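You operate a simulated robot arm through the tools that you are given. There is no shell and no other tool. Be economical: measure what you need, move in short steps, check, and stop when the job is done.

You run a simulated two-armed robot. Do the job below in one go: nothing can be reset, and whatever is moved stays where it is left.

JOB
Fetch the brass plug with the smallest size on its label from the top of mould 58 and set it on the packing table top. Take the blue die spring from the packing table top and leave it on the black collar. Stack the 16 blue cap from the packing table top on top of the 25 blue cap. Take the white cup on the rigging table top and put it away on the air bench top. Put one of the hex bolts from the rigging table top on the packing table top. Stack the 24 white seal box from the plate of the turning stand on top of the 32 white seal box. Pull the left-hand bench drawer open. Any order will do.

It is judged by the outcome, as a careful person would: the job done as asked, and still so three seconds after it is handed in. It fails if anything else is knocked over, pushed out of place, dropped, spilled or broken. Lids that push on must go on centred and level and be pressed home; caps that screw on are set level and turned clockwise until they are tight.

ROBOT AND FRAMES
Two 6-joint arms with two-finger grippers on one trunk, on a base that drives. Base frame: it is fixed to the floor where the robot stands at the start and does not move with it; the origin is under the middle of the robot, x ahead of it, y to its left, z up. Readings come in cm, degrees, newtons and seconds.
The left shoulder is at the start at [6.1, 14.3, 85], the right one opposite. With the tool pointing down near the work surface each hand reaches from about 10 to 62 cm from the robot's upright axis, wherever it stands, measured 20 degrees to its own side. Places, roughly: air bench top [480, 140, 90]; black collar (5x5x2 cm) [40, -280, 90]; blue cap [50, -275, 75]; blue die spring (3x3x6 cm) [60, -260, 90]; brass plug [50, 25, 75]; hex bolt (3x3x6 cm) [160, -280, 80]; hex bolt (3x3x7 cm) [210, -280, 80]; hex bolt (3x3x8 cm) [220, -280, 80]; left-hand bench drawer [520, -240, 70]; packing table top [30, -270, 90]; white cup (6x6x6 cm) [170, -280, 70]; white seal box [275, -200, 50]. Payload 2.45 kg a hand.
The tool frame of a hand sits at the grasp point between the pads (the TCP): z along the fingers, y along the line on which they close. The tips reach 2.6 cm beyond it. The gripper opens to 9.6 cm. The gripper's body begins 6.9 cm behind the TCP.
Orientation is that of the tool frame in the base frame, as a unit quaternion [w, x, y, z]. With the fingers straight down and closing along the base's y, the tool's x points along the base's -x, its y along +y and its z along -z.

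CONTROLS
- The arms move only by the tool step_arm. It takes "left_motion", "right_motion" or both (then of equal length, played together; a hand with none holds still); each is a list of rows, each a list of 7 numbers: the shift along the tool's x, y, z in cm, then the turn, a rotation vector about the tool's x, y, z in degrees, then the finger opening in cm, from 0 to 9.6. In form: [[dx, dy, dz, rx, ry, rz, grip], ...]. A call has 1 to 8 rows; each row is the pose to reach, as a shift and turn from the pose commanded when the call began, along the tool's axes at that moment. Each row takes 0.2 s and may step no farther than 5 cm and 8.6 degrees from the row before; otherwise, or with a gripper value out of range, the whole call is refused. Where a pose cannot be reached the arm comes as near as it can. A force on the tool above 40 N (or 10 N above the force at the start of the call, whichever is more), or a blocked arm, ends the call early, and 0.2 s more pass. Each finger halts on what it meets, pressing with about 23 N; the grip force reading is that of the motor and also rises with nothing between the fingers. The clock runs only during rows and for 0.2 s after the last one: add rows that repeat a pose to give the fingers time. The reply holds the time, the measured pose of the TCP, the force on the tool along the base axes, the opening and the grip force, in the units named above and with some noise, with the torque about the TCP (base axes, N m) and any sound that the robot's microphone picked up.
- Cameras (640 x 400 px; columns grow to the right, rows downward): "scene" is now at [12.89, 2.2, 144.68]; the picture's right is [0.29, -0.96, -0.00], its down [-0.78, -0.24, -0.58] and it looks along [0.56, 0.17, -0.81] (base axes); focal length 290 px, centre (320, 200). "left" rides on the left gripper at [8.2, -0.3, -9.8] in its tool frame; the picture's right is [0.04, 1.00, 0.00], its down [-0.73, 0.03, -0.68] and it looks along [-0.68, 0.03, 0.73] (tool axes); focal length 256 px, centre (320, 200). "right" rides on the right gripper at [8.1, 0.3, -9.8] in its tool frame; the picture's right is [-0.04, 1.00, 0.00], its down [-0.73, -0.03, -0.68] and it looks along [-0.68, -0.03, 0.73] (tool axes); focal length 256 px, centre (320, 200). There is no depth. A picture from a camera that has moved, and an enlarged one, comes with that camera's place and axes in the base frame and with its lens.
- snapshot(camera): a new picture of that camera. No time passes.
- lift_body(by): slides the trunk up (or, below 0, down) by that many cm; the arms and the scene camera ride with it, the base frame stays. It gives what a move gives, with no picture.
- drive_base(legs): drives the robot by 1 to 6 legs, each [ahead, turn to the left] in cm and degrees, along the robot's own axes; the way and the turn of a leg run together, so that a leg with both is an arc; at most 150 cm and 180 degrees a leg. The arms and the cameras ride along, it lands a little off, and it stops where it bumps. It gives what a move gives.
- head_to(pan, tilt): turns the head with the scene camera to pan (to the left, within 86 degrees either way) and tilt (down, from -29 to 69), counted from straight ahead of the robot. It gives what a move gives.
- enlarge(camera, box): a new picture of the part [left, top, right, bottom] of that camera's present view, enlarged. No time passes.
- finish_job(): hands the job in; it is judged then, once.

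Go step by step. Nothing tells you exact positions but the pictures and the camera data: compare them with the known pose of the tool, close in by small moves and look again before you grip or let go. The budget is 196 turns and 172 pictures, counting those below and the enlarged ones. Unless the task says otherwise, let go and move clear before handing in, and close with one line.

The tools are called as a command line: name --argument value ..., lists and objects as JSON in quotes. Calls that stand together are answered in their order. step_arm: Moves the arms, as the interface text tells. Its arguments: {"type":"object","properties":{"left_motion":{"type":"array"},"right_motion":{"type":"array"}},"required":[]} The other tools are called the same way: lift_body (by) slides the trunk up or down; drive_base (legs) drives the base; head_to (pan, tilt) turns the head that bears the scene camera; snapshot (camera) takes a picture; enlarge (camera, box) takes an enlarged picture of a part of a camera's view; finish_job () hands the job in.

At the start:

```text
time_s: 0.0
left_eef_pos: [46.5, 32.38, 99.17]
left_orientation: [-0.001, -0.005, 1.0, 0.0]
left_wrist_force: [-0.4, -0.5, 0.2]
left_wrist_torque: [0.02, -0.03, -0.01]
left_opening: 9.61
left_grasp_force: 0.0
right_eef_pos: [50.27, -6.33, 101.82]
right_orientation: [-0.001, -0.005, 1.0, 0.0]
right_wrist_force: [-0.2, 0.3, 0.6]
right_wrist_torque: [0.0, 0.0, -0.01]
right_opening: 9.59
right_grasp_force: 0.2
trunk travel left (down, up): [-47.5, 11.5]
robot x, y, heading: [0.46, 0.11, 0.4]
head pan, tilt: [17.0, 54.4]
```

scene: 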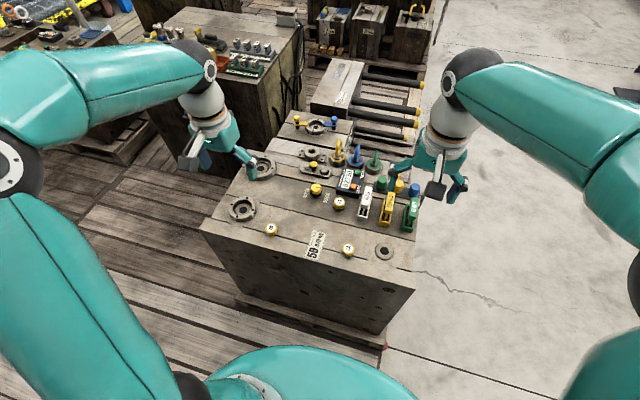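
right: 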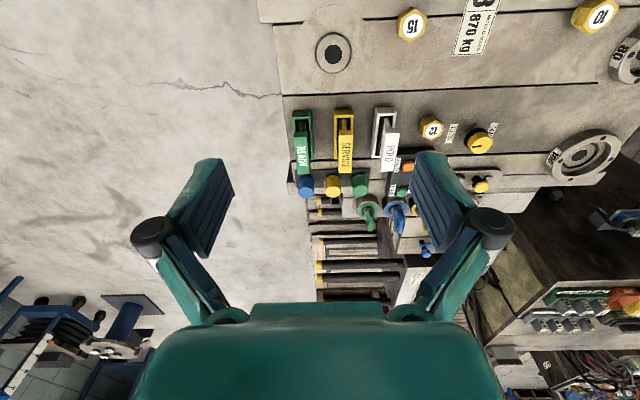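
left: 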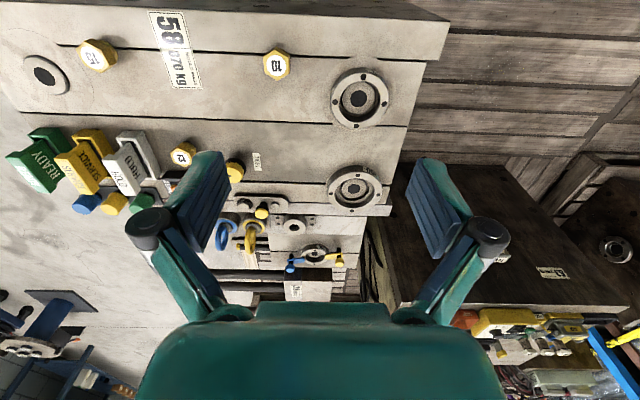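

I see mould 58 ahead with several brass hex plugs carrying numbers. I'll read their labels with enlarged views first.

enlarge --camera "scene" --box '[220, 100, 440, 270]'

enlarge --camera "right" --box '[280, 0, 640, 225]'

enlarge --camera "left" --box '[0, 0, 400, 250]'

```text
2.35 times, centred on (330, 185) of scene
camera zoom: at [12.89, 2.2, 144.68], right [0.29, -0.96, 0.0], down [-0.78, -0.24, -0.58], along [0.56, 0.17, -0.81], focal length 683 px, centre (296, 235)
```

zoom: 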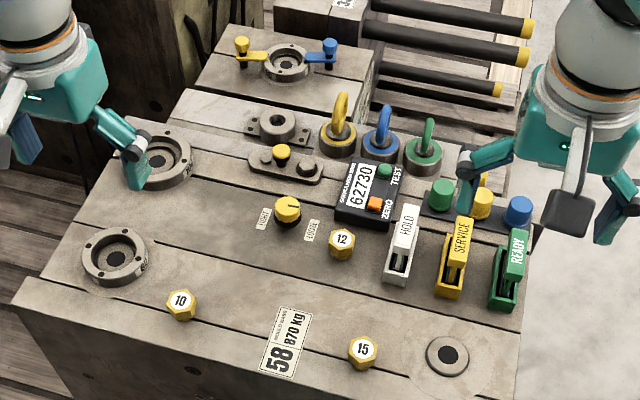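

```text
1.78 times, centred on (460, 112) of right
camera zoom: at [42.07, -6.08, 111.62], right [0.03, 1.0, 0.0], down [0.73, -0.02, 0.68], along [0.68, -0.02, -0.73], focal length 455 px, centre (71, 356)
```

zoom: 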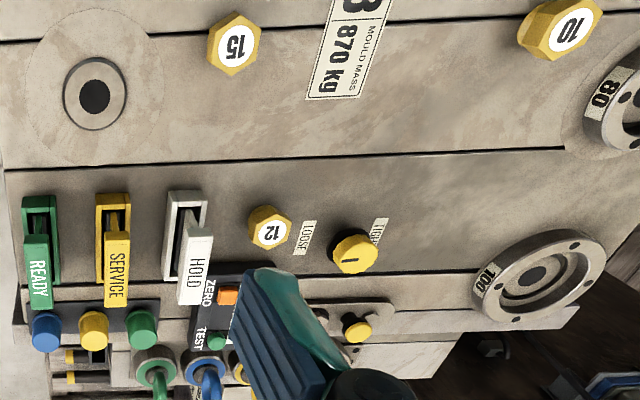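

```text
1.60 times, centred on (200, 125) of left
camera zoom: at [38.28, 31.89, 108.9], right [-0.05, 1.0, 0.0], down [0.73, 0.04, 0.68], along [0.68, 0.03, -0.73], focal length 410 px, centre (512, 320)
```

zoom: 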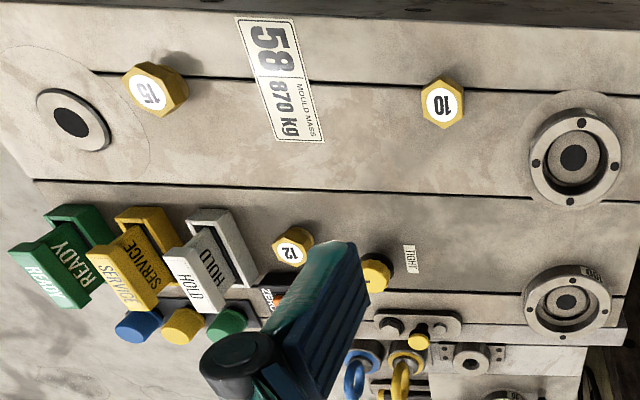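

The plug labels are 15, 12 and 10, so plug 10 is the smallest; I take it to be at about [47.6, 26.8, 75]. I'll bring the left hand down over it part way.

step_arm --left_motion '[[-0.5, -2.8, 3, 0, 0, 0, 8], [-1.1, -5.6, 6, 0, 0, 0, 6.5], [-1.1, -5.6, 10.5, 0, 0, 0, 6.5], [-1.1, -5.6, 15, 0, 0, 0, 6.5], [-1.1, -5.6, 17, 0, 0, 0, 6.5], [-1.1, -5.6, 17, 0, 0, 0, 6.5]]'

snapshot --camera "left"

snapshot --camera "scene"

```text
time_s: 1.4
left_eef_pos: [47.7, 26.55, 82.27]
left_orientation: [0.0, -0.003, 1.0, 0.0]
left_wrist_force: [0.5, -0.2, -0.4]
left_wrist_torque: [-0.01, 0.0, -0.02]
left_opening: 6.53
left_grasp_force: 0.0
right_eef_pos: [50.21, -6.27, 101.91]
right_orientation: [0.0, -0.005, 1.0, 0.001]
right_wrist_force: [-0.3, 0.9, -0.1]
right_wrist_torque: [-0.01, -0.04, 0.02]
right_opening: 9.59
right_grasp_force: 0.1
trunk travel left (down, up): [-47.5, 11.5]
robot x, y, heading: [0.23, -0.08, 0.0]
head pan, tilt: [17.0, 54.4]
```

```text
165 pictures are left
camera left: at [39.49, 26.14, 91.95], right [-0.05, 1.0, 0.0], down [0.73, 0.04, 0.68], along [0.68, 0.03, -0.73], focal length 256 px, centre (320, 200)
```

left: 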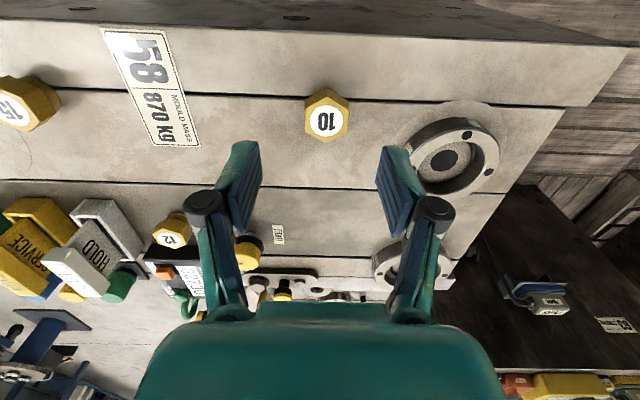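

```text
164 pictures are left
camera scene: at [12.89, 2.2, 144.68], right [0.29, -0.96, 0.0], down [-0.78, -0.24, -0.58], along [0.56, 0.17, -0.81], focal length 290 px, centre (320, 200)
```

scene: 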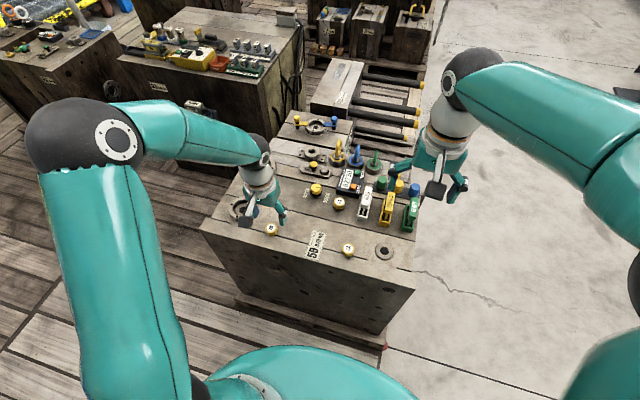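

Plug 10 lies at about [47.7, 26.9], top at z≈75 on a mould top at z≈72. I'll descend around it.

step_arm --left_motion '[[0, 0.3, 3.5, 0, 0, 0, 6.3], [0, 0.3, 6, 0, 0, 0, 6], [0, 0.3, 6.9, 0, 0, 0, 6], [0, 0.3, 6.9, 0, 0, 0, 6]]'

snapshot --camera "left"

```text
time_s: 2.4
left_eef_pos: [47.66, 26.92, 75.23]
left_orientation: [0.0, -0.004, 1.0, 0.0]
left_wrist_force: [0.4, 0.2, -0.7]
left_wrist_torque: [0.02, 0.04, 0.02]
left_opening: 5.99
left_grasp_force: 0.1
right_eef_pos: [50.21, -6.23, 101.81]
right_orientation: [-0.001, -0.005, 1.0, -0.001]
right_wrist_force: [-0.3, 0.5, -0.4]
right_wrist_torque: [0.02, 0.0, 0.01]
right_opening: 9.59
right_grasp_force: 0.0
trunk travel left (down, up): [-47.5, 11.5]
robot x, y, heading: [-0.14, 0.09, 0.1]
head pan, tilt: [17.0, 54.4]
```

```text
163 pictures are left
camera left: at [39.44, 26.58, 85.05], right [-0.05, 1.0, 0.0], down [0.73, 0.04, 0.68], along [0.68, 0.03, -0.73], focal length 256 px, centre (320, 200)
```

left: 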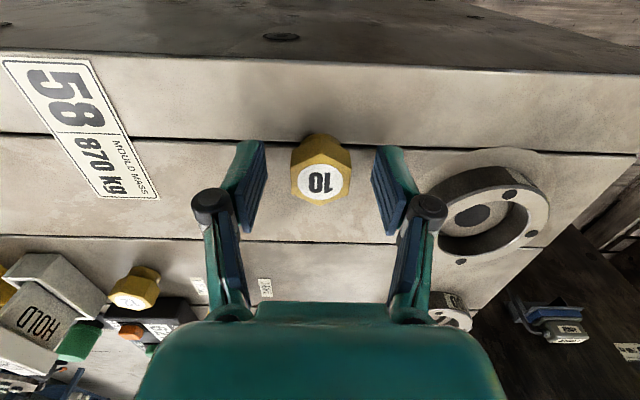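

The plug sits centred between the fingers. I'll close, then lift straight up.

step_arm --left_motion '[[0, 0, 0, 0, 0, 0, 4], [0, 0, 0, 0, 0, 0, 2], [0, 0, 0, 0, 0, 0, 1], [0, 0, 0, 0, 0, 0, 1], [0, 0, -1, 0, 0, 0, 1], [0, 0, -4, 0, 0, 0, 1], [0, 0, -8, 0, 0, 0, 1], [0, 0, -12, 0, 0, 0, 1]]'

snapshot --camera "left"

```text
time_s: 4.2
left_eef_pos: [47.74, 27.15, 87.5]
left_orientation: [-0.002, -0.004, 1.0, 0.0]
left_wrist_force: [-0.4, -0.4, 0.3]
left_wrist_torque: [0.02, -0.04, 0.02]
left_opening: 1.0
left_grasp_force: 0.0
right_eef_pos: [50.14, -6.18, 101.91]
right_orientation: [0.0, -0.004, 1.0, 0.0]
right_wrist_force: [-0.1, 0.5, -0.5]
right_wrist_torque: [-0.01, -0.01, -0.01]
right_opening: 9.59
right_grasp_force: 0.0
trunk travel left (down, up): [-47.5, 11.5]
robot x, y, heading: [-0.19, -0.36, -0.4]
head pan, tilt: [17.0, 54.4]
```

```text
162 pictures are left
camera left: at [39.52, 26.71, 97.24], right [-0.05, 1.0, 0.0], down [0.73, 0.03, 0.68], along [0.68, 0.03, -0.73], focal length 256 px, centre (320, 200)
```

left: 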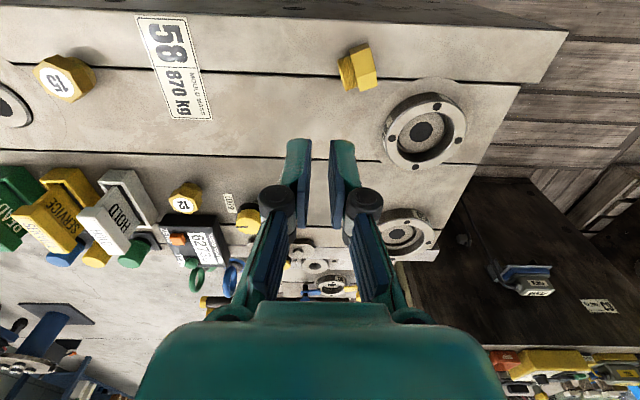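

The plug slipped out and now appears to lie on its side near where it was. I'll look closer.

enlarge --camera "left" --box '[300, 20, 460, 120]'

enlarge --camera "scene" --box '[210, 170, 370, 270]'

```text
4.00 times, centred on (380, 70) of left
camera zoom: at [39.52, 26.71, 97.24], right [-0.05, 1.0, 0.0], down [0.73, 0.03, 0.68], along [0.68, 0.03, -0.73], focal length 1024 px, centre (80, 720)
```

zoom: 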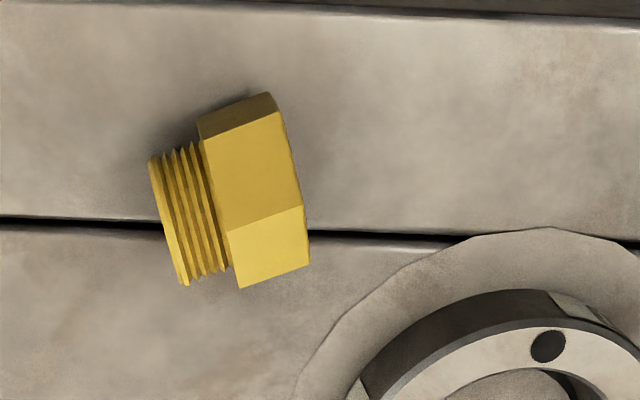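

```text
4.00 times, centred on (290, 220) of scene
camera zoom: at [12.82, 2.18, 144.68], right [0.29, -0.96, 0.0], down [-0.78, -0.24, -0.58], along [0.56, 0.17, -0.81], focal length 1161 px, centre (440, 120)
```

zoom: 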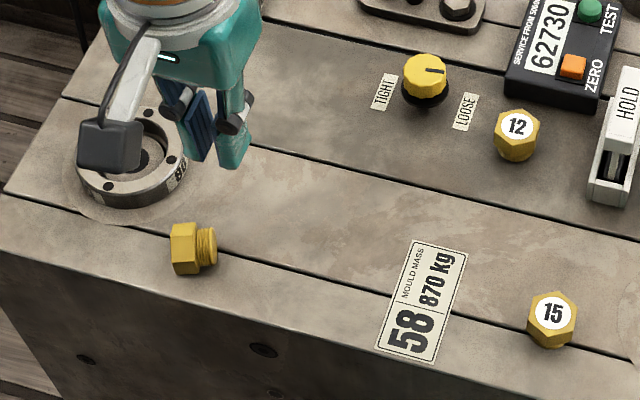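

The plug lies on its side, head at about [46, 30.8, 73.6], threads towards -y. I'll turn the left hand so it closes across the plug's axis (yaw about +108°) and move above it, with the fingers opened.

step_arm --left_motion '[[0.3, 0.6, 0, 0, 0, -8.5, 2], [0.6, 1.2, 0, 0, 0, -17, 3], [0.9, 1.8, 0, 0, 0, -25.5, 4], [1.2, 2.4, 0, 0, 0, -34, 5], [1.5, 3.0, 0, 0, 0, -42.5, 5.5], [1.7, 3.5, 0, 0, 0, -51, 5.5], [1.7, 3.5, 0, 0, 0, -59.5, 5.5], [1.7, 3.5, 0, 0, 0, -68, 5.5]]'

step_arm --left_motion '[[0, 0, 0, 0, 0, -8, 5.5], [0, 0, 0, 0, 0, -16, 5.5], [0, 0, 0, 0, 0, -24, 5.5], [0, 0, 0, 0, 0, -32, 5.5], [0, 0, 0, 0, 0, -40, 5.5], [0, 0, 0, 0, 0, -40, 5.5]]'

snapshot --camera "left"

snapshot --camera "scene"

```text
time_s: 6.0
left_eef_pos: [45.97, 30.62, 87.41]
left_orientation: [0.0, -0.564, 0.826, -0.001]
left_wrist_force: [0.6, 0.2, 0.6]
left_wrist_torque: [-0.02, 0.0, 0.02]
left_opening: 5.51
left_grasp_force: 0.0
right_eef_pos: [50.23, -6.15, 101.86]
right_orientation: [0.0, -0.005, 1.0, 0.001]
right_wrist_force: [0.2, -0.5, -0.3]
right_wrist_torque: [0.04, 0.02, -0.02]
right_opening: 9.61
right_grasp_force: 0.1
trunk travel left (down, up): [-47.5, 11.5]
robot x, y, heading: [-0.04, 0.16, 0.3]
head pan, tilt: [17.0, 54.4]
```

```text
time_s: 7.4
left_eef_pos: [45.86, 30.45, 87.24]
left_orientation: [0.0, 0.813, -0.583, 0.0]
left_wrist_force: [0.6, -0.2, 0.2]
left_wrist_torque: [-0.02, 0.02, -0.02]
left_opening: 5.5
left_grasp_force: 0.0
right_eef_pos: [50.15, -6.2, 101.91]
right_orientation: [0.0, -0.004, 1.0, 0.0]
right_wrist_force: [-0.3, 0.2, -0.8]
right_wrist_torque: [0.01, -0.02, -0.05]
right_opening: 9.58
right_grasp_force: 0.1
trunk travel left (down, up): [-47.5, 11.5]
robot x, y, heading: [-0.11, -0.15, -0.1]
head pan, tilt: [17.0, 54.4]
```

```text
159 pictures are left
camera left: at [48.77, 22.84, 97.04], right [-0.93, -0.36, 0.0], down [-0.26, 0.69, 0.68], along [-0.24, 0.63, -0.73], focal length 256 px, centre (320, 200)
```

left: 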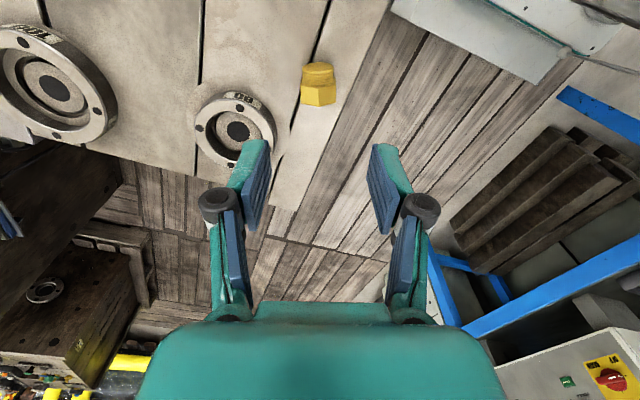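

```text
158 pictures are left
camera scene: at [12.9, 2.2, 144.68], right [0.29, -0.96, 0.0], down [-0.78, -0.24, -0.58], along [0.56, 0.17, -0.81], focal length 290 px, centre (320, 200)
```

scene: 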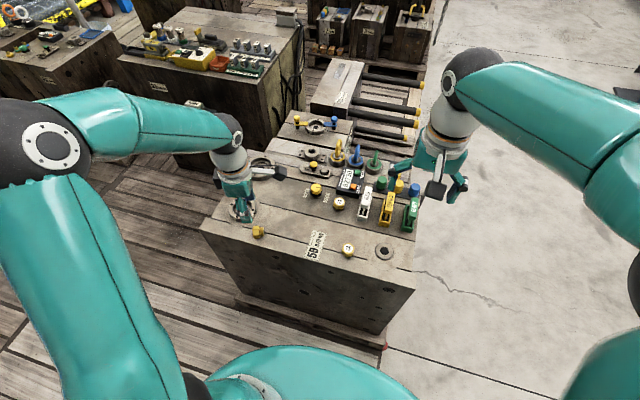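

The plug's axis looks nearly aligned with the hand. A closer view for the angle.

enlarge --camera "left" --box '[240, 30, 400, 130]'

```text
4.00 times, centred on (320, 80) of left
camera zoom: at [48.77, 22.84, 97.04], right [-0.93, -0.36, 0.0], down [-0.26, 0.69, 0.68], along [-0.24, 0.63, -0.73], focal length 1024 px, centre (320, 680)
```

zoom: 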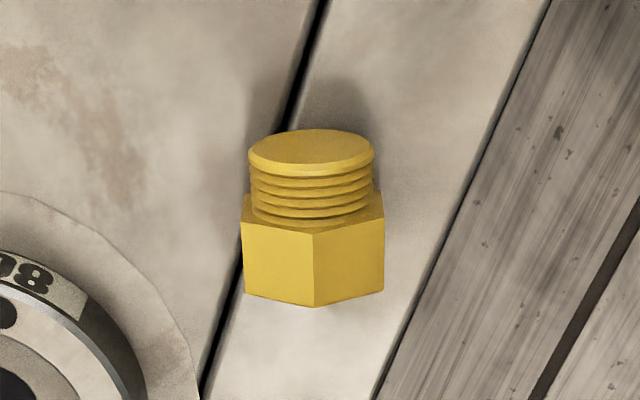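

The plug lies with two flats vertical, just right for this grip, and it's centred under the hand. I'll descend to TCP z≈74.9, checking forces, then close without lifting.

step_arm --left_motion '[[0, 0, 4.5, 0, 0, 0, 5.5], [0, 0, 8.5, 0, 0, 0, 5.5], [0, 0, 11, 0, 0, 0, 5.5], [0, 0, 12.3, 0, 0, 0, 5.5], [0, 0, 12.3, 0, 0, 0, 5.5]]'

snapshot --camera "left"

```text
time_s: 8.6
left_eef_pos: [45.96, 30.51, 74.88]
left_orientation: [0.001, 0.812, -0.584, 0.0]
left_wrist_force: [-0.1, 0.8, -0.2]
left_wrist_torque: [-0.01, 0.02, 0.02]
left_opening: 5.5
left_grasp_force: 0.1
right_eef_pos: [50.24, -6.21, 101.93]
right_orientation: [0.0, -0.004, 1.0, 0.0]
right_wrist_force: [-0.6, -0.3, 0.1]
right_wrist_torque: [-0.04, 0.0, 0.03]
right_opening: 9.62
right_grasp_force: 0.0
trunk travel left (down, up): [-47.5, 11.5]
robot x, y, heading: [0.01, 0.06, -0.1]
head pan, tilt: [17.0, 54.4]
```

```text
156 pictures are left
camera left: at [48.78, 22.83, 84.68], right [-0.94, -0.35, 0.0], down [-0.26, 0.69, 0.68], along [-0.24, 0.64, -0.73], focal length 256 px, centre (320, 200)
```

left: 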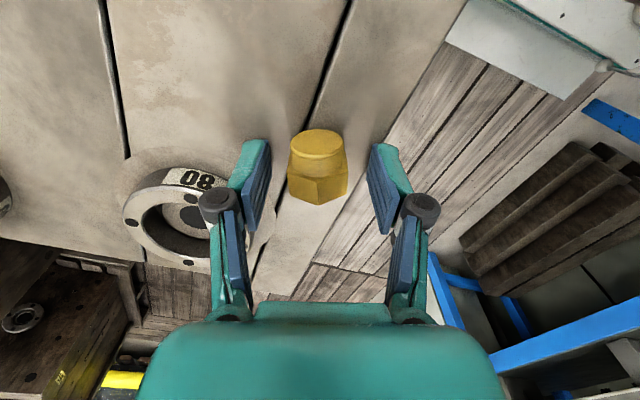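

Centred, with no contact yet. Closing now without lifting.

step_arm --left_motion '[[0, 0, 0, 0, 0, 0, 4.5], [0, 0, 0, 0, 0, 0, 3.5], [0, 0, 0, 0, 0, 0, 2.8], [0, 0, 0, 0, 0, 0, 2.2], [0, 0, 0, 0, 0, 0, 1.8]]'

snapshot --camera "left"

```text
time_s: 9.8
left_eef_pos: [45.9, 30.54, 74.87]
left_orientation: [0.0, 0.811, -0.584, 0.0]
left_wrist_force: [1.6, 0.6, 1.8]
left_wrist_torque: [-0.01, -0.02, 0.04]
left_opening: 3.46
left_grasp_force: 23.0
right_eef_pos: [50.25, -6.23, 101.8]
right_orientation: [0.0, -0.004, 1.0, 0.0]
right_wrist_force: [0.0, -0.8, 0.1]
right_wrist_torque: [-0.02, 0.03, -0.01]
right_opening: 9.61
right_grasp_force: 0.0
trunk travel left (down, up): [-47.5, 11.5]
robot x, y, heading: [0.18, -0.01, -0.1]
head pan, tilt: [17.0, 54.4]
```

```text
155 pictures are left
camera left: at [48.77, 22.83, 84.7], right [-0.94, -0.35, 0.0], down [-0.26, 0.69, 0.68], along [-0.24, 0.63, -0.73], focal length 256 px, centre (320, 200)
```

left: 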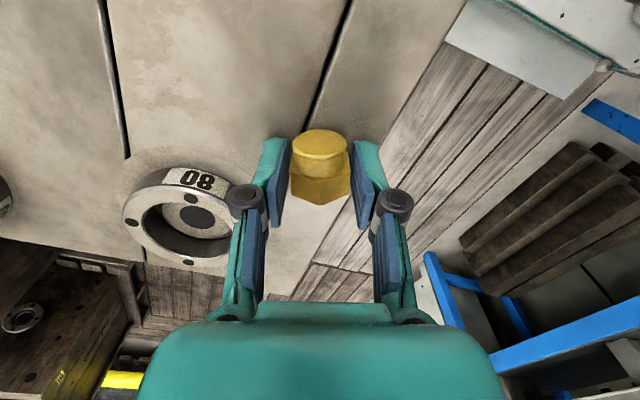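

The grip holds at 3.46 cm with 23 N. I'll lift slowly a bit.

step_arm --left_motion '[[0, 0, -0.5, 0, 0, 0, 1.8], [0, 0, -1.2, 0, 0, 0, 1.8], [0, 0, -2, 0, 0, 0, 1.8], [0, 0, -3, 0, 0, 0, 1.8], [0, 0, -4.2, 0, 0, 0, 1.8], [0, 0, -5.5, 0, 0, 0, 1.8]]'

snapshot --camera "left"

```text
time_s: 11.2
left_eef_pos: [45.84, 30.58, 80.38]
left_orientation: [0.0, 0.812, -0.584, 0.0]
left_wrist_force: [0.0, -1.0, -0.7]
left_wrist_torque: [-0.02, -0.01, 0.0]
left_opening: 3.45
left_grasp_force: 23.4
right_eef_pos: [50.32, -6.25, 101.86]
right_orientation: [0.001, -0.004, 1.0, 0.0]
right_wrist_force: [-0.1, -0.1, 0.4]
right_wrist_torque: [-0.01, -0.01, 0.03]
right_opening: 9.6
right_grasp_force: 0.1
trunk travel left (down, up): [-47.5, 11.5]
robot x, y, heading: [-0.17, 0.22, 0.2]
head pan, tilt: [17.0, 54.4]
```

```text
154 pictures are left
camera left: at [48.71, 22.86, 90.23], right [-0.94, -0.35, 0.0], down [-0.26, 0.69, 0.68], along [-0.24, 0.63, -0.73], focal length 256 px, centre (320, 200)
```

left: 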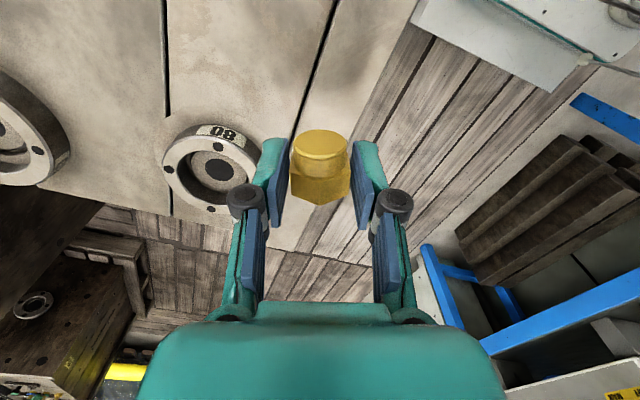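

The plug is held securely. I'll raise it and turn the hand back to straight ahead.

step_arm --left_motion '[[0, 0, -2, 0, 0, 0, 1.8], [0, 0, -5, 0, 0, 8, 1.8], [0, 0, -8, 0, 0, 16, 1.8], [0, 0, -11, 0, 0, 24, 1.8], [0, 0, -14, 0, 0, 32, 1.8], [0, 0, -17, 0, 0, 40, 1.8], [0, 0, -20, 0, 0, 48, 1.8], [0, 0, -23, 0, 0, 56, 1.8]]'

step_arm --left_motion '[[0, 0, -1, 0, 0, 8, 1.8], [0, 0, -2, 0, 0, 16, 1.8], [0, 0, -3, 0, 0, 24, 1.8], [0, 0, -4, 0, 0, 32, 1.8], [0, 0, -4, 0, 0, 40, 1.8], [0, 0, -4, 0, 0, 48, 1.8], [0, 0, -4, 0, 0, 51, 1.8]]'

head_to --pan -80 --tilt 20

snapshot --camera "scene"

```text
time_s: 13.0
left_eef_pos: [45.84, 30.35, 103.7]
left_orientation: [0.0, -0.441, 0.898, -0.001]
left_wrist_force: [-0.4, 0.8, -0.7]
left_wrist_torque: [-0.02, -0.02, 0.01]
left_opening: 3.41
left_grasp_force: 23.0
right_eef_pos: [50.25, -6.18, 101.87]
right_orientation: [0.0, -0.004, 1.0, 0.0]
right_wrist_force: [0.4, 0.1, 0.8]
right_wrist_torque: [0.01, -0.02, 0.0]
right_opening: 9.6
right_grasp_force: 0.0
trunk travel left (down, up): [-47.5, 11.5]
robot x, y, heading: [-0.02, -0.48, -0.1]
head pan, tilt: [17.0, 54.4]
```

```text
time_s: 14.6
left_eef_pos: [45.85, 30.6, 107.44]
left_orientation: [0.0, -0.012, 1.0, 0.001]
left_wrist_force: [-0.7, 1.3, -0.8]
left_wrist_torque: [0.0, -0.01, -0.01]
left_opening: 3.43
left_grasp_force: 22.9
right_eef_pos: [50.29, -6.28, 101.91]
right_orientation: [0.001, -0.004, 1.0, 0.001]
right_wrist_force: [1.1, 0.5, -0.1]
right_wrist_torque: [-0.01, 0.03, 0.03]
right_opening: 9.6
right_grasp_force: 0.1
trunk travel left (down, up): [-47.5, 11.5]
robot x, y, heading: [0.31, -0.12, -0.2]
head pan, tilt: [17.0, 54.4]
```

```text
time_s: 16.3
left_eef_pos: [45.8, 30.6, 107.39]
left_orientation: [0.0, -0.013, 1.0, 0.0]
left_wrist_force: [-0.5, 0.2, -0.1]
left_wrist_torque: [0.0, 0.05, -0.01]
left_opening: 3.41
left_grasp_force: 22.7
right_eef_pos: [50.2, -6.25, 101.84]
right_orientation: [-0.001, -0.004, 1.0, 0.0]
right_wrist_force: [0.7, 0.1, -0.5]
right_wrist_torque: [0.03, 0.04, -0.01]
right_opening: 9.6
right_grasp_force: 0.1
trunk travel left (down, up): [-47.5, 11.5]
robot x, y, heading: [0.15, -0.17, 0.0]
head pan, tilt: [-80.0, 20.0]
```

```text
153 pictures are left
camera scene: at [7.57, -9.09, 149.81], right [-0.98, -0.17, 0.0], down [-0.06, 0.34, -0.94], along [0.16, -0.93, -0.34], focal length 290 px, centre (320, 200)
```

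scene: 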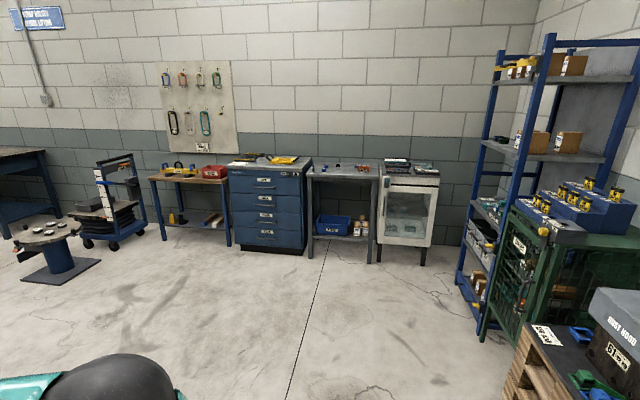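

I see the row by the wall: packing table (grey, about x=30), blue cabinet, rigging table (wooden), and the round turning stand to the left. Enlarging for detail.

enlarge --camera "scene" --box '[290, 140, 450, 240]'

enlarge --camera "scene" --box '[0, 130, 240, 280]'

head_to --pan -30 --tilt 15

snapshot --camera "scene"

```text
4.00 times, centred on (370, 190) of scene
camera zoom: at [7.57, -9.09, 149.81], right [-0.98, -0.17, 0.0], down [-0.06, 0.34, -0.94], along [0.16, -0.93, -0.34], focal length 1161 px, centre (120, 240)
```

zoom: 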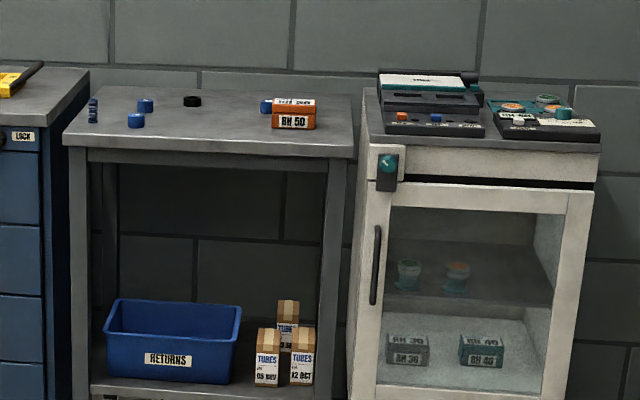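

```text
2.67 times, centred on (120, 205) of scene
camera zoom: at [7.57, -9.09, 149.81], right [-0.98, -0.17, 0.0], down [-0.06, 0.34, -0.94], along [0.16, -0.93, -0.34], focal length 774 px, centre (853, 187)
```

zoom: 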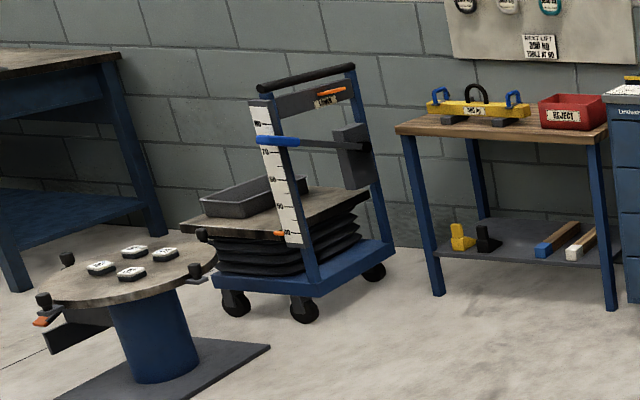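

```text
time_s: 17.5
left_eef_pos: [45.97, 30.52, 107.34]
left_orientation: [0.0, -0.013, 1.0, 0.001]
left_wrist_force: [-0.3, -0.1, -0.8]
left_wrist_torque: [0.0, 0.0, -0.01]
left_opening: 3.41
left_grasp_force: 23.0
right_eef_pos: [50.24, -6.3, 101.82]
right_orientation: [0.001, -0.004, 1.0, 0.0]
right_wrist_force: [-0.5, 0.2, 0.4]
right_wrist_torque: [-0.04, -0.02, 0.02]
right_opening: 9.61
right_grasp_force: 0.0
trunk travel left (down, up): [-47.5, 11.5]
robot x, y, heading: [0.13, 0.37, -0.0]
head pan, tilt: [-30.0, 15.0]
```

```text
150 pictures are left
camera scene: at [14.03, -4.6, 150.63], right [-0.5, -0.87, 0.0], down [-0.22, 0.13, -0.97], along [0.84, -0.48, -0.26], focal length 290 px, centre (320, 200)
```

scene: 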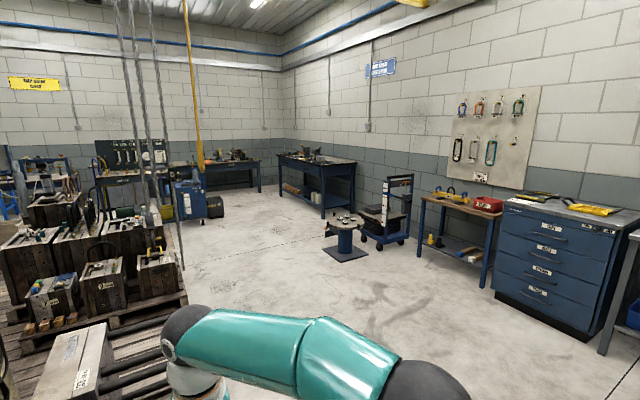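

The packing table runs about x 0–57 with its front edge near y≈-232 and its top near z≈89; the small blue caps, collar and spring are on its left part. I'll raise the trunk a little and drive to stand before it.

lift_body --by 8

drive_base --legs '[[0, -78.4], [100, 0], [92, 0], [0, -11.6]]'

head_to --pan 0 --tilt 50

snapshot --camera "scene"

snapshot --camera "left"

```text
time_s: 18.7
left_eef_pos: [45.82, 30.52, 115.45]
left_orientation: [0.0, -0.013, 1.0, 0.0]
left_wrist_force: [0.2, -0.1, -0.5]
left_wrist_torque: [0.02, 0.0, -0.05]
left_opening: 3.4
left_grasp_force: 23.5
right_eef_pos: [50.23, -6.31, 109.8]
right_orientation: [-0.001, -0.004, 1.0, 0.0]
right_wrist_force: [0.9, 0.3, -0.1]
right_wrist_torque: [0.0, 0.02, 0.0]
right_opening: 9.6
right_grasp_force: 0.2
trunk travel left (down, up): [-55.5, 3.5]
robot x, y, heading: [-0.01, 0.01, -0.1]
head pan, tilt: [-30.0, 15.0]
```

```text
time_s: 22.4
left_eef_pos: [42.58, -35.57, 115.6]
left_orientation: [0.0, 0.586, 0.811, 0.002]
left_wrist_force: [-0.4, 0.4, -1.8]
left_wrist_torque: [0.03, -0.09, 0.02]
left_opening: 3.42
left_grasp_force: 22.8
right_eef_pos: [8.65, -50.54, 109.9]
right_orientation: [0.0, 0.592, 0.806, 0.002]
right_wrist_force: [-0.9, -0.8, 0.4]
right_wrist_torque: [-0.01, -0.07, -0.02]
right_opening: 9.62
right_grasp_force: 0.0
trunk travel left (down, up): [-55.5, 3.5]
robot x, y, heading: [5.53, 1.49, -74.3]
head pan, tilt: [-30.0, 15.0]
stopped in leg 1: the robot was blocked; the commanded pose is now the measured one
```

```text
time_s: 23.5
left_eef_pos: [42.82, -35.27, 115.57]
left_orientation: [0.0, 0.584, 0.812, 0.0]
left_wrist_force: [-0.2, -0.1, -1.0]
left_wrist_torque: [0.0, 0.0, 0.01]
left_opening: 3.43
left_grasp_force: 23.1
right_eef_pos: [9.03, -50.21, 109.9]
right_orientation: [-0.001, 0.591, 0.807, 0.001]
right_wrist_force: [-0.4, 0.0, -0.5]
right_wrist_torque: [-0.05, 0.02, 0.0]
right_opening: 9.62
right_grasp_force: 0.0
trunk travel left (down, up): [-55.5, 3.5]
robot x, y, heading: [5.19, 1.03, -74.8]
head pan, tilt: [0.0, 50.0]
```

```text
149 pictures are left
camera scene: at [8.88, -11.95, 153.26], right [-0.96, -0.27, 0.0], down [-0.2, 0.74, -0.64], along [0.17, -0.62, -0.77], focal length 290 px, centre (320, 200)
```

scene: 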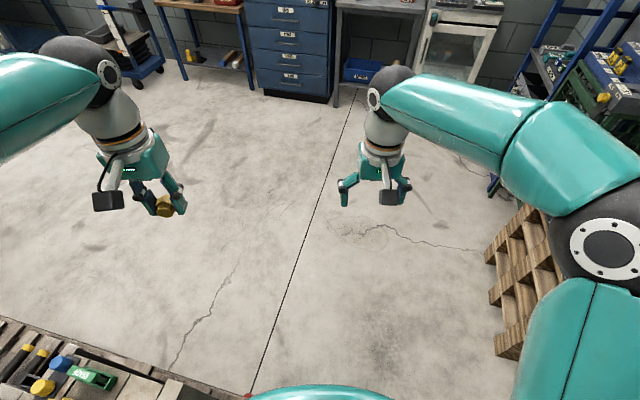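

```text
148 pictures are left
camera left: at [39.95, -27.75, 125.25], right [0.93, 0.36, 0.0], down [0.26, -0.69, 0.68], along [0.24, -0.63, -0.73], focal length 256 px, centre (320, 200)
```

left: 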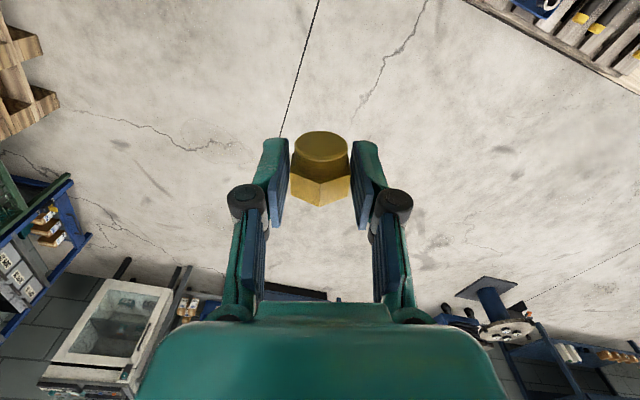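

The base bumped while turning, probably its corner against the mould's pallet. I'll look to the right-rear before backing off.

head_to --pan -86 --tilt 35

snapshot --camera "scene"

head_to --pan 75 --tilt 60

snapshot --camera "scene"

```text
time_s: 25.1
left_eef_pos: [42.87, -35.35, 115.57]
left_orientation: [0.0, 0.584, 0.812, 0.0]
left_wrist_force: [0.3, 0.4, -1.1]
left_wrist_torque: [0.01, 0.01, 0.01]
left_opening: 3.41
left_grasp_force: 22.7
right_eef_pos: [9.02, -50.34, 109.86]
right_orientation: [0.0, 0.59, 0.807, 0.001]
right_wrist_force: [0.2, -0.4, 0.2]
right_wrist_torque: [0.03, -0.01, 0.0]
right_opening: 9.61
right_grasp_force: 0.0
trunk travel left (down, up): [-55.5, 3.5]
robot x, y, heading: [5.05, 1.36, -74.5]
head pan, tilt: [-85.9, 35.0]
```

```text
147 pictures are left
camera scene: at [-1.51, -7.49, 155.43], right [-0.34, 0.94, 0.0], down [0.54, 0.19, -0.82], along [-0.77, -0.27, -0.57], focal length 290 px, centre (320, 200)
```

scene: 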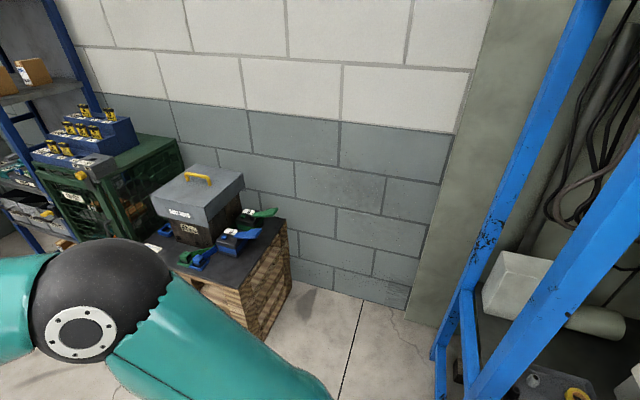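

```text
time_s: 27.5
left_eef_pos: [42.92, -35.34, 115.42]
left_orientation: [-0.001, 0.584, 0.812, 0.001]
left_wrist_force: [0.0, -0.6, -1.0]
left_wrist_torque: [0.0, 0.0, -0.05]
left_opening: 3.42
left_grasp_force: 23.0
right_eef_pos: [8.97, -50.39, 109.83]
right_orientation: [-0.001, 0.591, 0.807, 0.001]
right_wrist_force: [-0.3, 0.4, -0.1]
right_wrist_torque: [-0.04, 0.0, -0.04]
right_opening: 9.61
right_grasp_force: 0.0
trunk travel left (down, up): [-55.5, 3.5]
robot x, y, heading: [5.49, 1.31, -74.6]
head pan, tilt: [75.0, 60.0]
```

```text
146 pictures are left
camera scene: at [13.45, -4.49, 152.0], right [0.01, -1.0, 0.0], down [-0.87, -0.01, -0.5], along [0.5, 0.0, -0.87], focal length 290 px, centre (320, 200)
```

scene: 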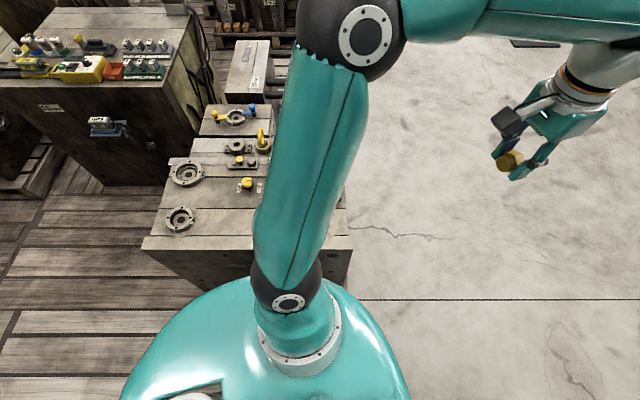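

The left-front of the base is close to the mould. I'll turn back left, back off a little, then go.

drive_base --legs '[[0, 14], [-18, 0], [0, -30]]'

```text
time_s: 31.6
left_eef_pos: [22.19, -28.81, 115.49]
left_orientation: [-0.001, 0.692, 0.722, 0.001]
left_wrist_force: [0.4, -0.4, -0.7]
left_wrist_torque: [-0.01, -0.04, 0.0]
left_opening: 3.42
left_grasp_force: 22.6
right_eef_pos: [-14.51, -33.57, 109.81]
right_orientation: [-0.001, 0.698, 0.716, 0.001]
right_wrist_force: [-0.6, -0.5, -0.6]
right_wrist_torque: [-0.02, -0.01, -0.02]
right_opening: 9.6
right_grasp_force: 0.0
trunk travel left (down, up): [-55.5, 3.5]
robot x, y, heading: [-1.59, 17.16, -90.3]
head pan, tilt: [75.0, 60.0]
```

Clear now. I'll go ahead past the mould, then angle across to the packing table.

drive_base --legs '[[60, 0], [0, 18.5], [150, 0], [0, -18.5]]'

head_to --pan 0 --tilt 45

snapshot --camera "scene"

```text
time_s: 44.5
left_eef_pos: [67.03, -230.71, 115.61]
left_orientation: [0.001, 0.695, 0.719, 0.001]
left_wrist_force: [-0.3, -0.3, -0.8]
left_wrist_torque: [0.02, -0.03, -0.03]
left_opening: 3.42
left_grasp_force: 23.8
right_eef_pos: [30.35, -235.47, 109.92]
right_orientation: [-0.002, 0.701, 0.713, 0.0]
right_wrist_force: [-0.8, -0.4, 0.7]
right_wrist_torque: [-0.01, -0.02, 0.02]
right_opening: 9.6
right_grasp_force: 0.1
trunk travel left (down, up): [-55.5, 3.5]
robot x, y, heading: [45.45, -184.94, -90.9]
head pan, tilt: [75.0, 60.0]
```

```text
time_s: 45.9
left_eef_pos: [67.05, -230.76, 115.58]
left_orientation: [0.0, 0.695, 0.719, 0.0]
left_wrist_force: [0.4, -0.1, -1.6]
left_wrist_torque: [0.02, -0.03, -0.01]
left_opening: 3.44
left_grasp_force: 22.7
right_eef_pos: [30.42, -235.41, 109.96]
right_orientation: [0.0, 0.701, 0.713, 0.001]
right_wrist_force: [1.6, -0.1, 0.2]
right_wrist_torque: [-0.02, -0.05, 0.0]
right_opening: 9.58
right_grasp_force: 0.0
trunk travel left (down, up): [-55.5, 3.5]
robot x, y, heading: [45.27, -185.27, -90.7]
head pan, tilt: [0.0, 45.0]
```

```text
145 pictures are left
camera scene: at [44.96, -199.15, 153.94], right [-1.0, 0.01, 0.0], down [0.01, 0.71, -0.71], along [-0.01, -0.71, -0.71], focal length 290 px, centre (320, 200)
```

scene: 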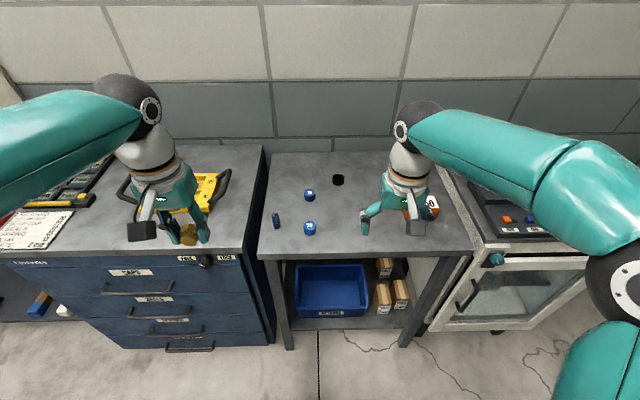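

I'm in front of the packing table: its top is at z≈87, front edge y≈-244; collar at about [38, -275]. I'll look down to see how close the base can come.

head_to --pan 0 --tilt 69

snapshot --camera "scene"

```text
time_s: 46.8
left_eef_pos: [67.0, -230.76, 115.61]
left_orientation: [0.0, 0.695, 0.719, -0.001]
left_wrist_force: [0.5, -0.4, -1.5]
left_wrist_torque: [0.02, -0.01, 0.0]
left_opening: 3.42
left_grasp_force: 22.6
right_eef_pos: [30.44, -235.35, 110.12]
right_orientation: [-0.001, 0.701, 0.713, 0.0]
right_wrist_force: [0.1, -0.5, 0.8]
right_wrist_torque: [0.03, 0.0, 0.05]
right_opening: 9.6
right_grasp_force: 0.1
trunk travel left (down, up): [-55.5, 3.5]
robot x, y, heading: [45.36, -185.15, -90.6]
head pan, tilt: [0.0, 68.8]
```

```text
144 pictures are left
camera scene: at [45.0, -196.61, 151.06], right [-1.0, 0.01, 0.0], down [0.01, 0.93, -0.36], along [-0.01, -0.36, -0.93], focal length 290 px, centre (320, 200)
```

scene: 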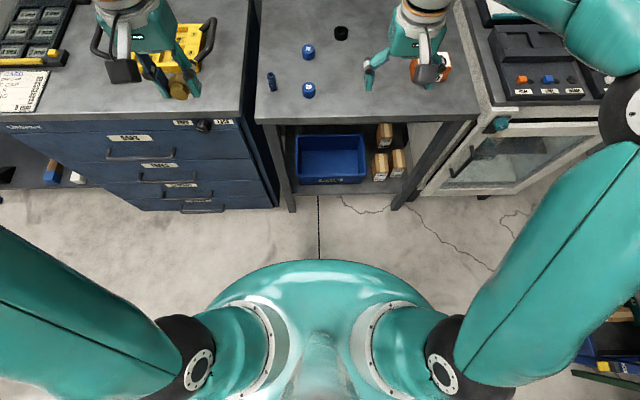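

The trunk front is ~22 cm ahead of the axis, but the lower base is hidden. I'll tip the right hand back so its camera looks at my own base and the table legs.

step_arm --right_motion '[[0, 0, -1, 0, 8, 0, 9.6], [0, 0, -2, 0, 16, 0, 9.6], [0, 0, -3, 0, 24, 0, 9.6], [0, 0, -4, 0, 32, 0, 9.6], [0, 0, -4, 0, 40, 0, 9.6], [0, 0, -4, 0, 48, 0, 9.6], [0, 0, -4, 0, 56, 0, 9.6]]'

snapshot --camera "right"

```text
time_s: 48.4
left_eef_pos: [67.02, -230.79, 115.46]
left_orientation: [0.0, 0.695, 0.719, 0.0]
left_wrist_force: [0.1, -0.5, -1.3]
left_wrist_torque: [0.02, 0.02, 0.0]
left_opening: 3.43
left_grasp_force: 23.0
right_eef_pos: [31.29, -224.62, 105.3]
right_orientation: [-0.334, 0.62, 0.63, 0.329]
right_wrist_force: [-0.5, -0.1, 0.9]
right_wrist_torque: [-0.01, -0.03, -0.02]
right_opening: 9.58
right_grasp_force: 0.0
right hand out of reach, approached as far as the arm can: row 4, 5, 6, 7
trunk travel left (down, up): [-55.5, 3.5]
robot x, y, heading: [45.23, -185.06, -91.1]
head pan, tilt: [0.0, 68.8]
```

```text
143 pictures are left
camera right: at [31.61, -228.35, 117.52], right [1.0, -0.01, -0.03], down [-0.01, -0.97, -0.23], along [-0.03, 0.23, -0.97], focal length 256 px, centre (320, 200)
```

right: 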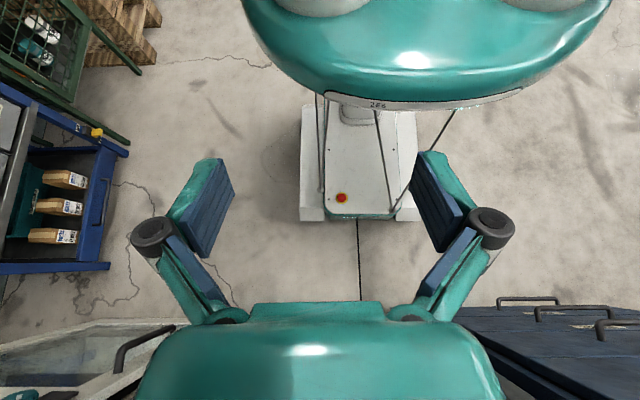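

The base front is ~28 cm ahead of the axis, so I can advance about 26 cm. First I'll straighten the right hand again.

step_arm --right_motion '[[0.3, 0, -1.3, 0, -8, 0, 7], [0.7, 0, -2.6, 0, -16, 0, 6], [1.0, 0, -3.9, 0, -24, 0, 6], [1.4, 0, -5.2, 0, -32, 0, 6], [1.7, 0, -6.5, 0, -40, 0, 6], [2.1, 0, -7.7, 0, -48, 0, 6], [2.4, 0, -8.9, 0, -56, 0, 6]]'

drive_base --legs '[[26, 0.7]]'

head_to --pan 0 --tilt 50

snapshot --camera "scene"

snapshot --camera "right"

```text
time_s: 50.0
left_eef_pos: [67.18, -230.65, 115.56]
left_orientation: [0.0, 0.695, 0.719, 0.0]
left_wrist_force: [0.4, 0.7, -1.0]
left_wrist_torque: [0.01, 0.01, 0.01]
left_opening: 3.42
left_grasp_force: 22.7
right_eef_pos: [31.22, -230.86, 112.14]
right_orientation: [0.0, 0.701, 0.714, -0.001]
right_wrist_force: [-0.2, 0.6, 0.3]
right_wrist_torque: [-0.01, -0.03, -0.01]
right_opening: 5.99
right_grasp_force: 0.0
trunk travel left (down, up): [-55.5, 3.5]
robot x, y, heading: [45.69, -185.23, -90.7]
head pan, tilt: [0.0, 68.8]
```

```text
time_s: 51.9
left_eef_pos: [67.1, -257.39, 115.54]
left_orientation: [-0.001, 0.692, 0.722, 0.0]
left_wrist_force: [-0.1, 1.2, -1.1]
left_wrist_torque: [0.02, 0.0, 0.01]
left_opening: 3.42
left_grasp_force: 23.0
right_eef_pos: [31.2, -257.68, 112.1]
right_orientation: [-0.001, 0.699, 0.715, 0.001]
right_wrist_force: [-0.3, 0.1, -1.3]
right_wrist_torque: [0.05, -0.04, -0.01]
right_opening: 6.03
right_grasp_force: 0.0
trunk travel left (down, up): [-55.5, 3.5]
robot x, y, heading: [45.18, -211.58, -90.3]
head pan, tilt: [0.0, 68.8]
```

```text
time_s: 52.7
left_eef_pos: [66.91, -257.26, 115.69]
left_orientation: [-0.001, 0.693, 0.721, 0.0]
left_wrist_force: [-0.2, -0.5, -0.9]
left_wrist_torque: [-0.01, -0.01, -0.01]
left_opening: 3.43
left_grasp_force: 23.3
right_eef_pos: [31.2, -257.56, 112.14]
right_orientation: [-0.001, 0.699, 0.716, 0.001]
right_wrist_force: [0.2, -1.1, 0.5]
right_wrist_torque: [0.02, 0.01, -0.04]
right_opening: 6.0
right_grasp_force: 0.0
trunk travel left (down, up): [-55.5, 3.5]
robot x, y, heading: [45.11, -211.44, -90.2]
head pan, tilt: [0.0, 50.0]
```

```text
142 pictures are left
camera scene: at [44.75, -225.29, 153.25], right [-1.0, 0.01, 0.0], down [0.0, 0.77, -0.64], along [0.0, -0.64, -0.77], focal length 290 px, centre (320, 200)
```

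scene: 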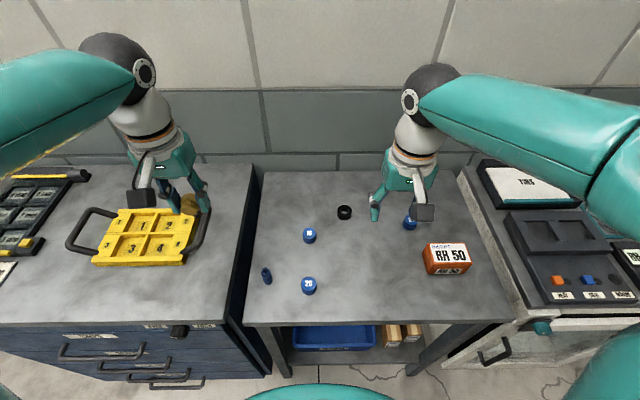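

```text
141 pictures are left
camera right: at [31.28, -249.46, 122.04], right [1.0, -0.02, 0.0], down [-0.01, -0.74, 0.68], along [-0.01, -0.68, -0.74], focal length 256 px, centre (320, 200)
```

right: 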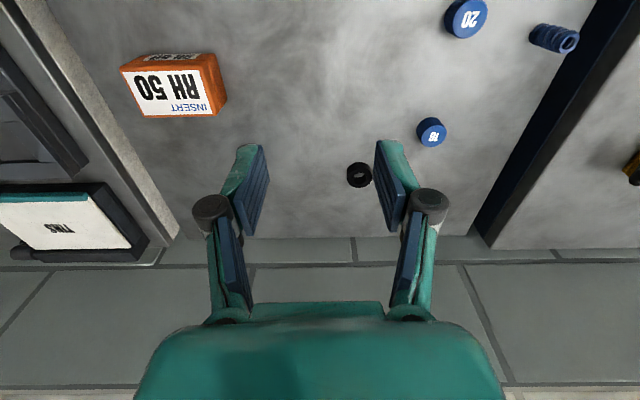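

I see caps 20 and 16, another blue cap near the right gripper, the collar and the spring. Enlarging to read labels and measure.

enlarge --camera "scene" --box '[240, 180, 480, 330]'

enlarge --camera "right" --box '[320, 0, 640, 200]'

```text
2.67 times, centred on (360, 255) of scene
camera zoom: at [44.75, -225.29, 153.25], right [-1.0, 0.01, 0.0], down [0.0, 0.77, -0.64], along [0.0, -0.64, -0.77], focal length 774 px, centre (213, 53)
```

zoom: 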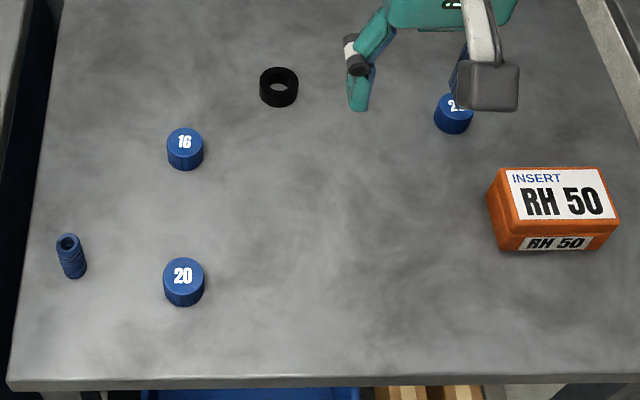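

```text
2.00 times, centred on (480, 100) of right
camera zoom: at [31.28, -249.46, 122.04], right [1.0, -0.02, 0.0], down [-0.01, -0.74, 0.68], along [-0.01, -0.68, -0.74], focal length 512 px, centre (0, 400)
```

zoom: 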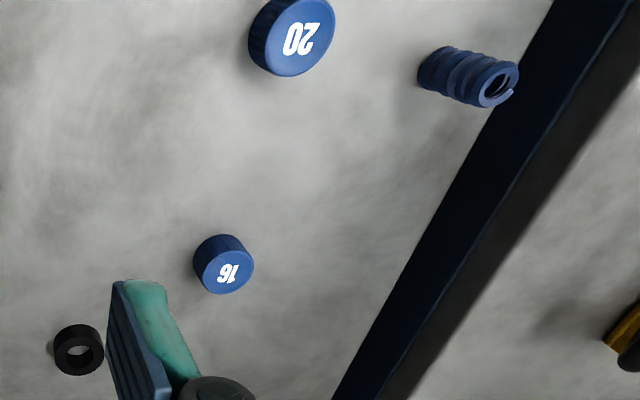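

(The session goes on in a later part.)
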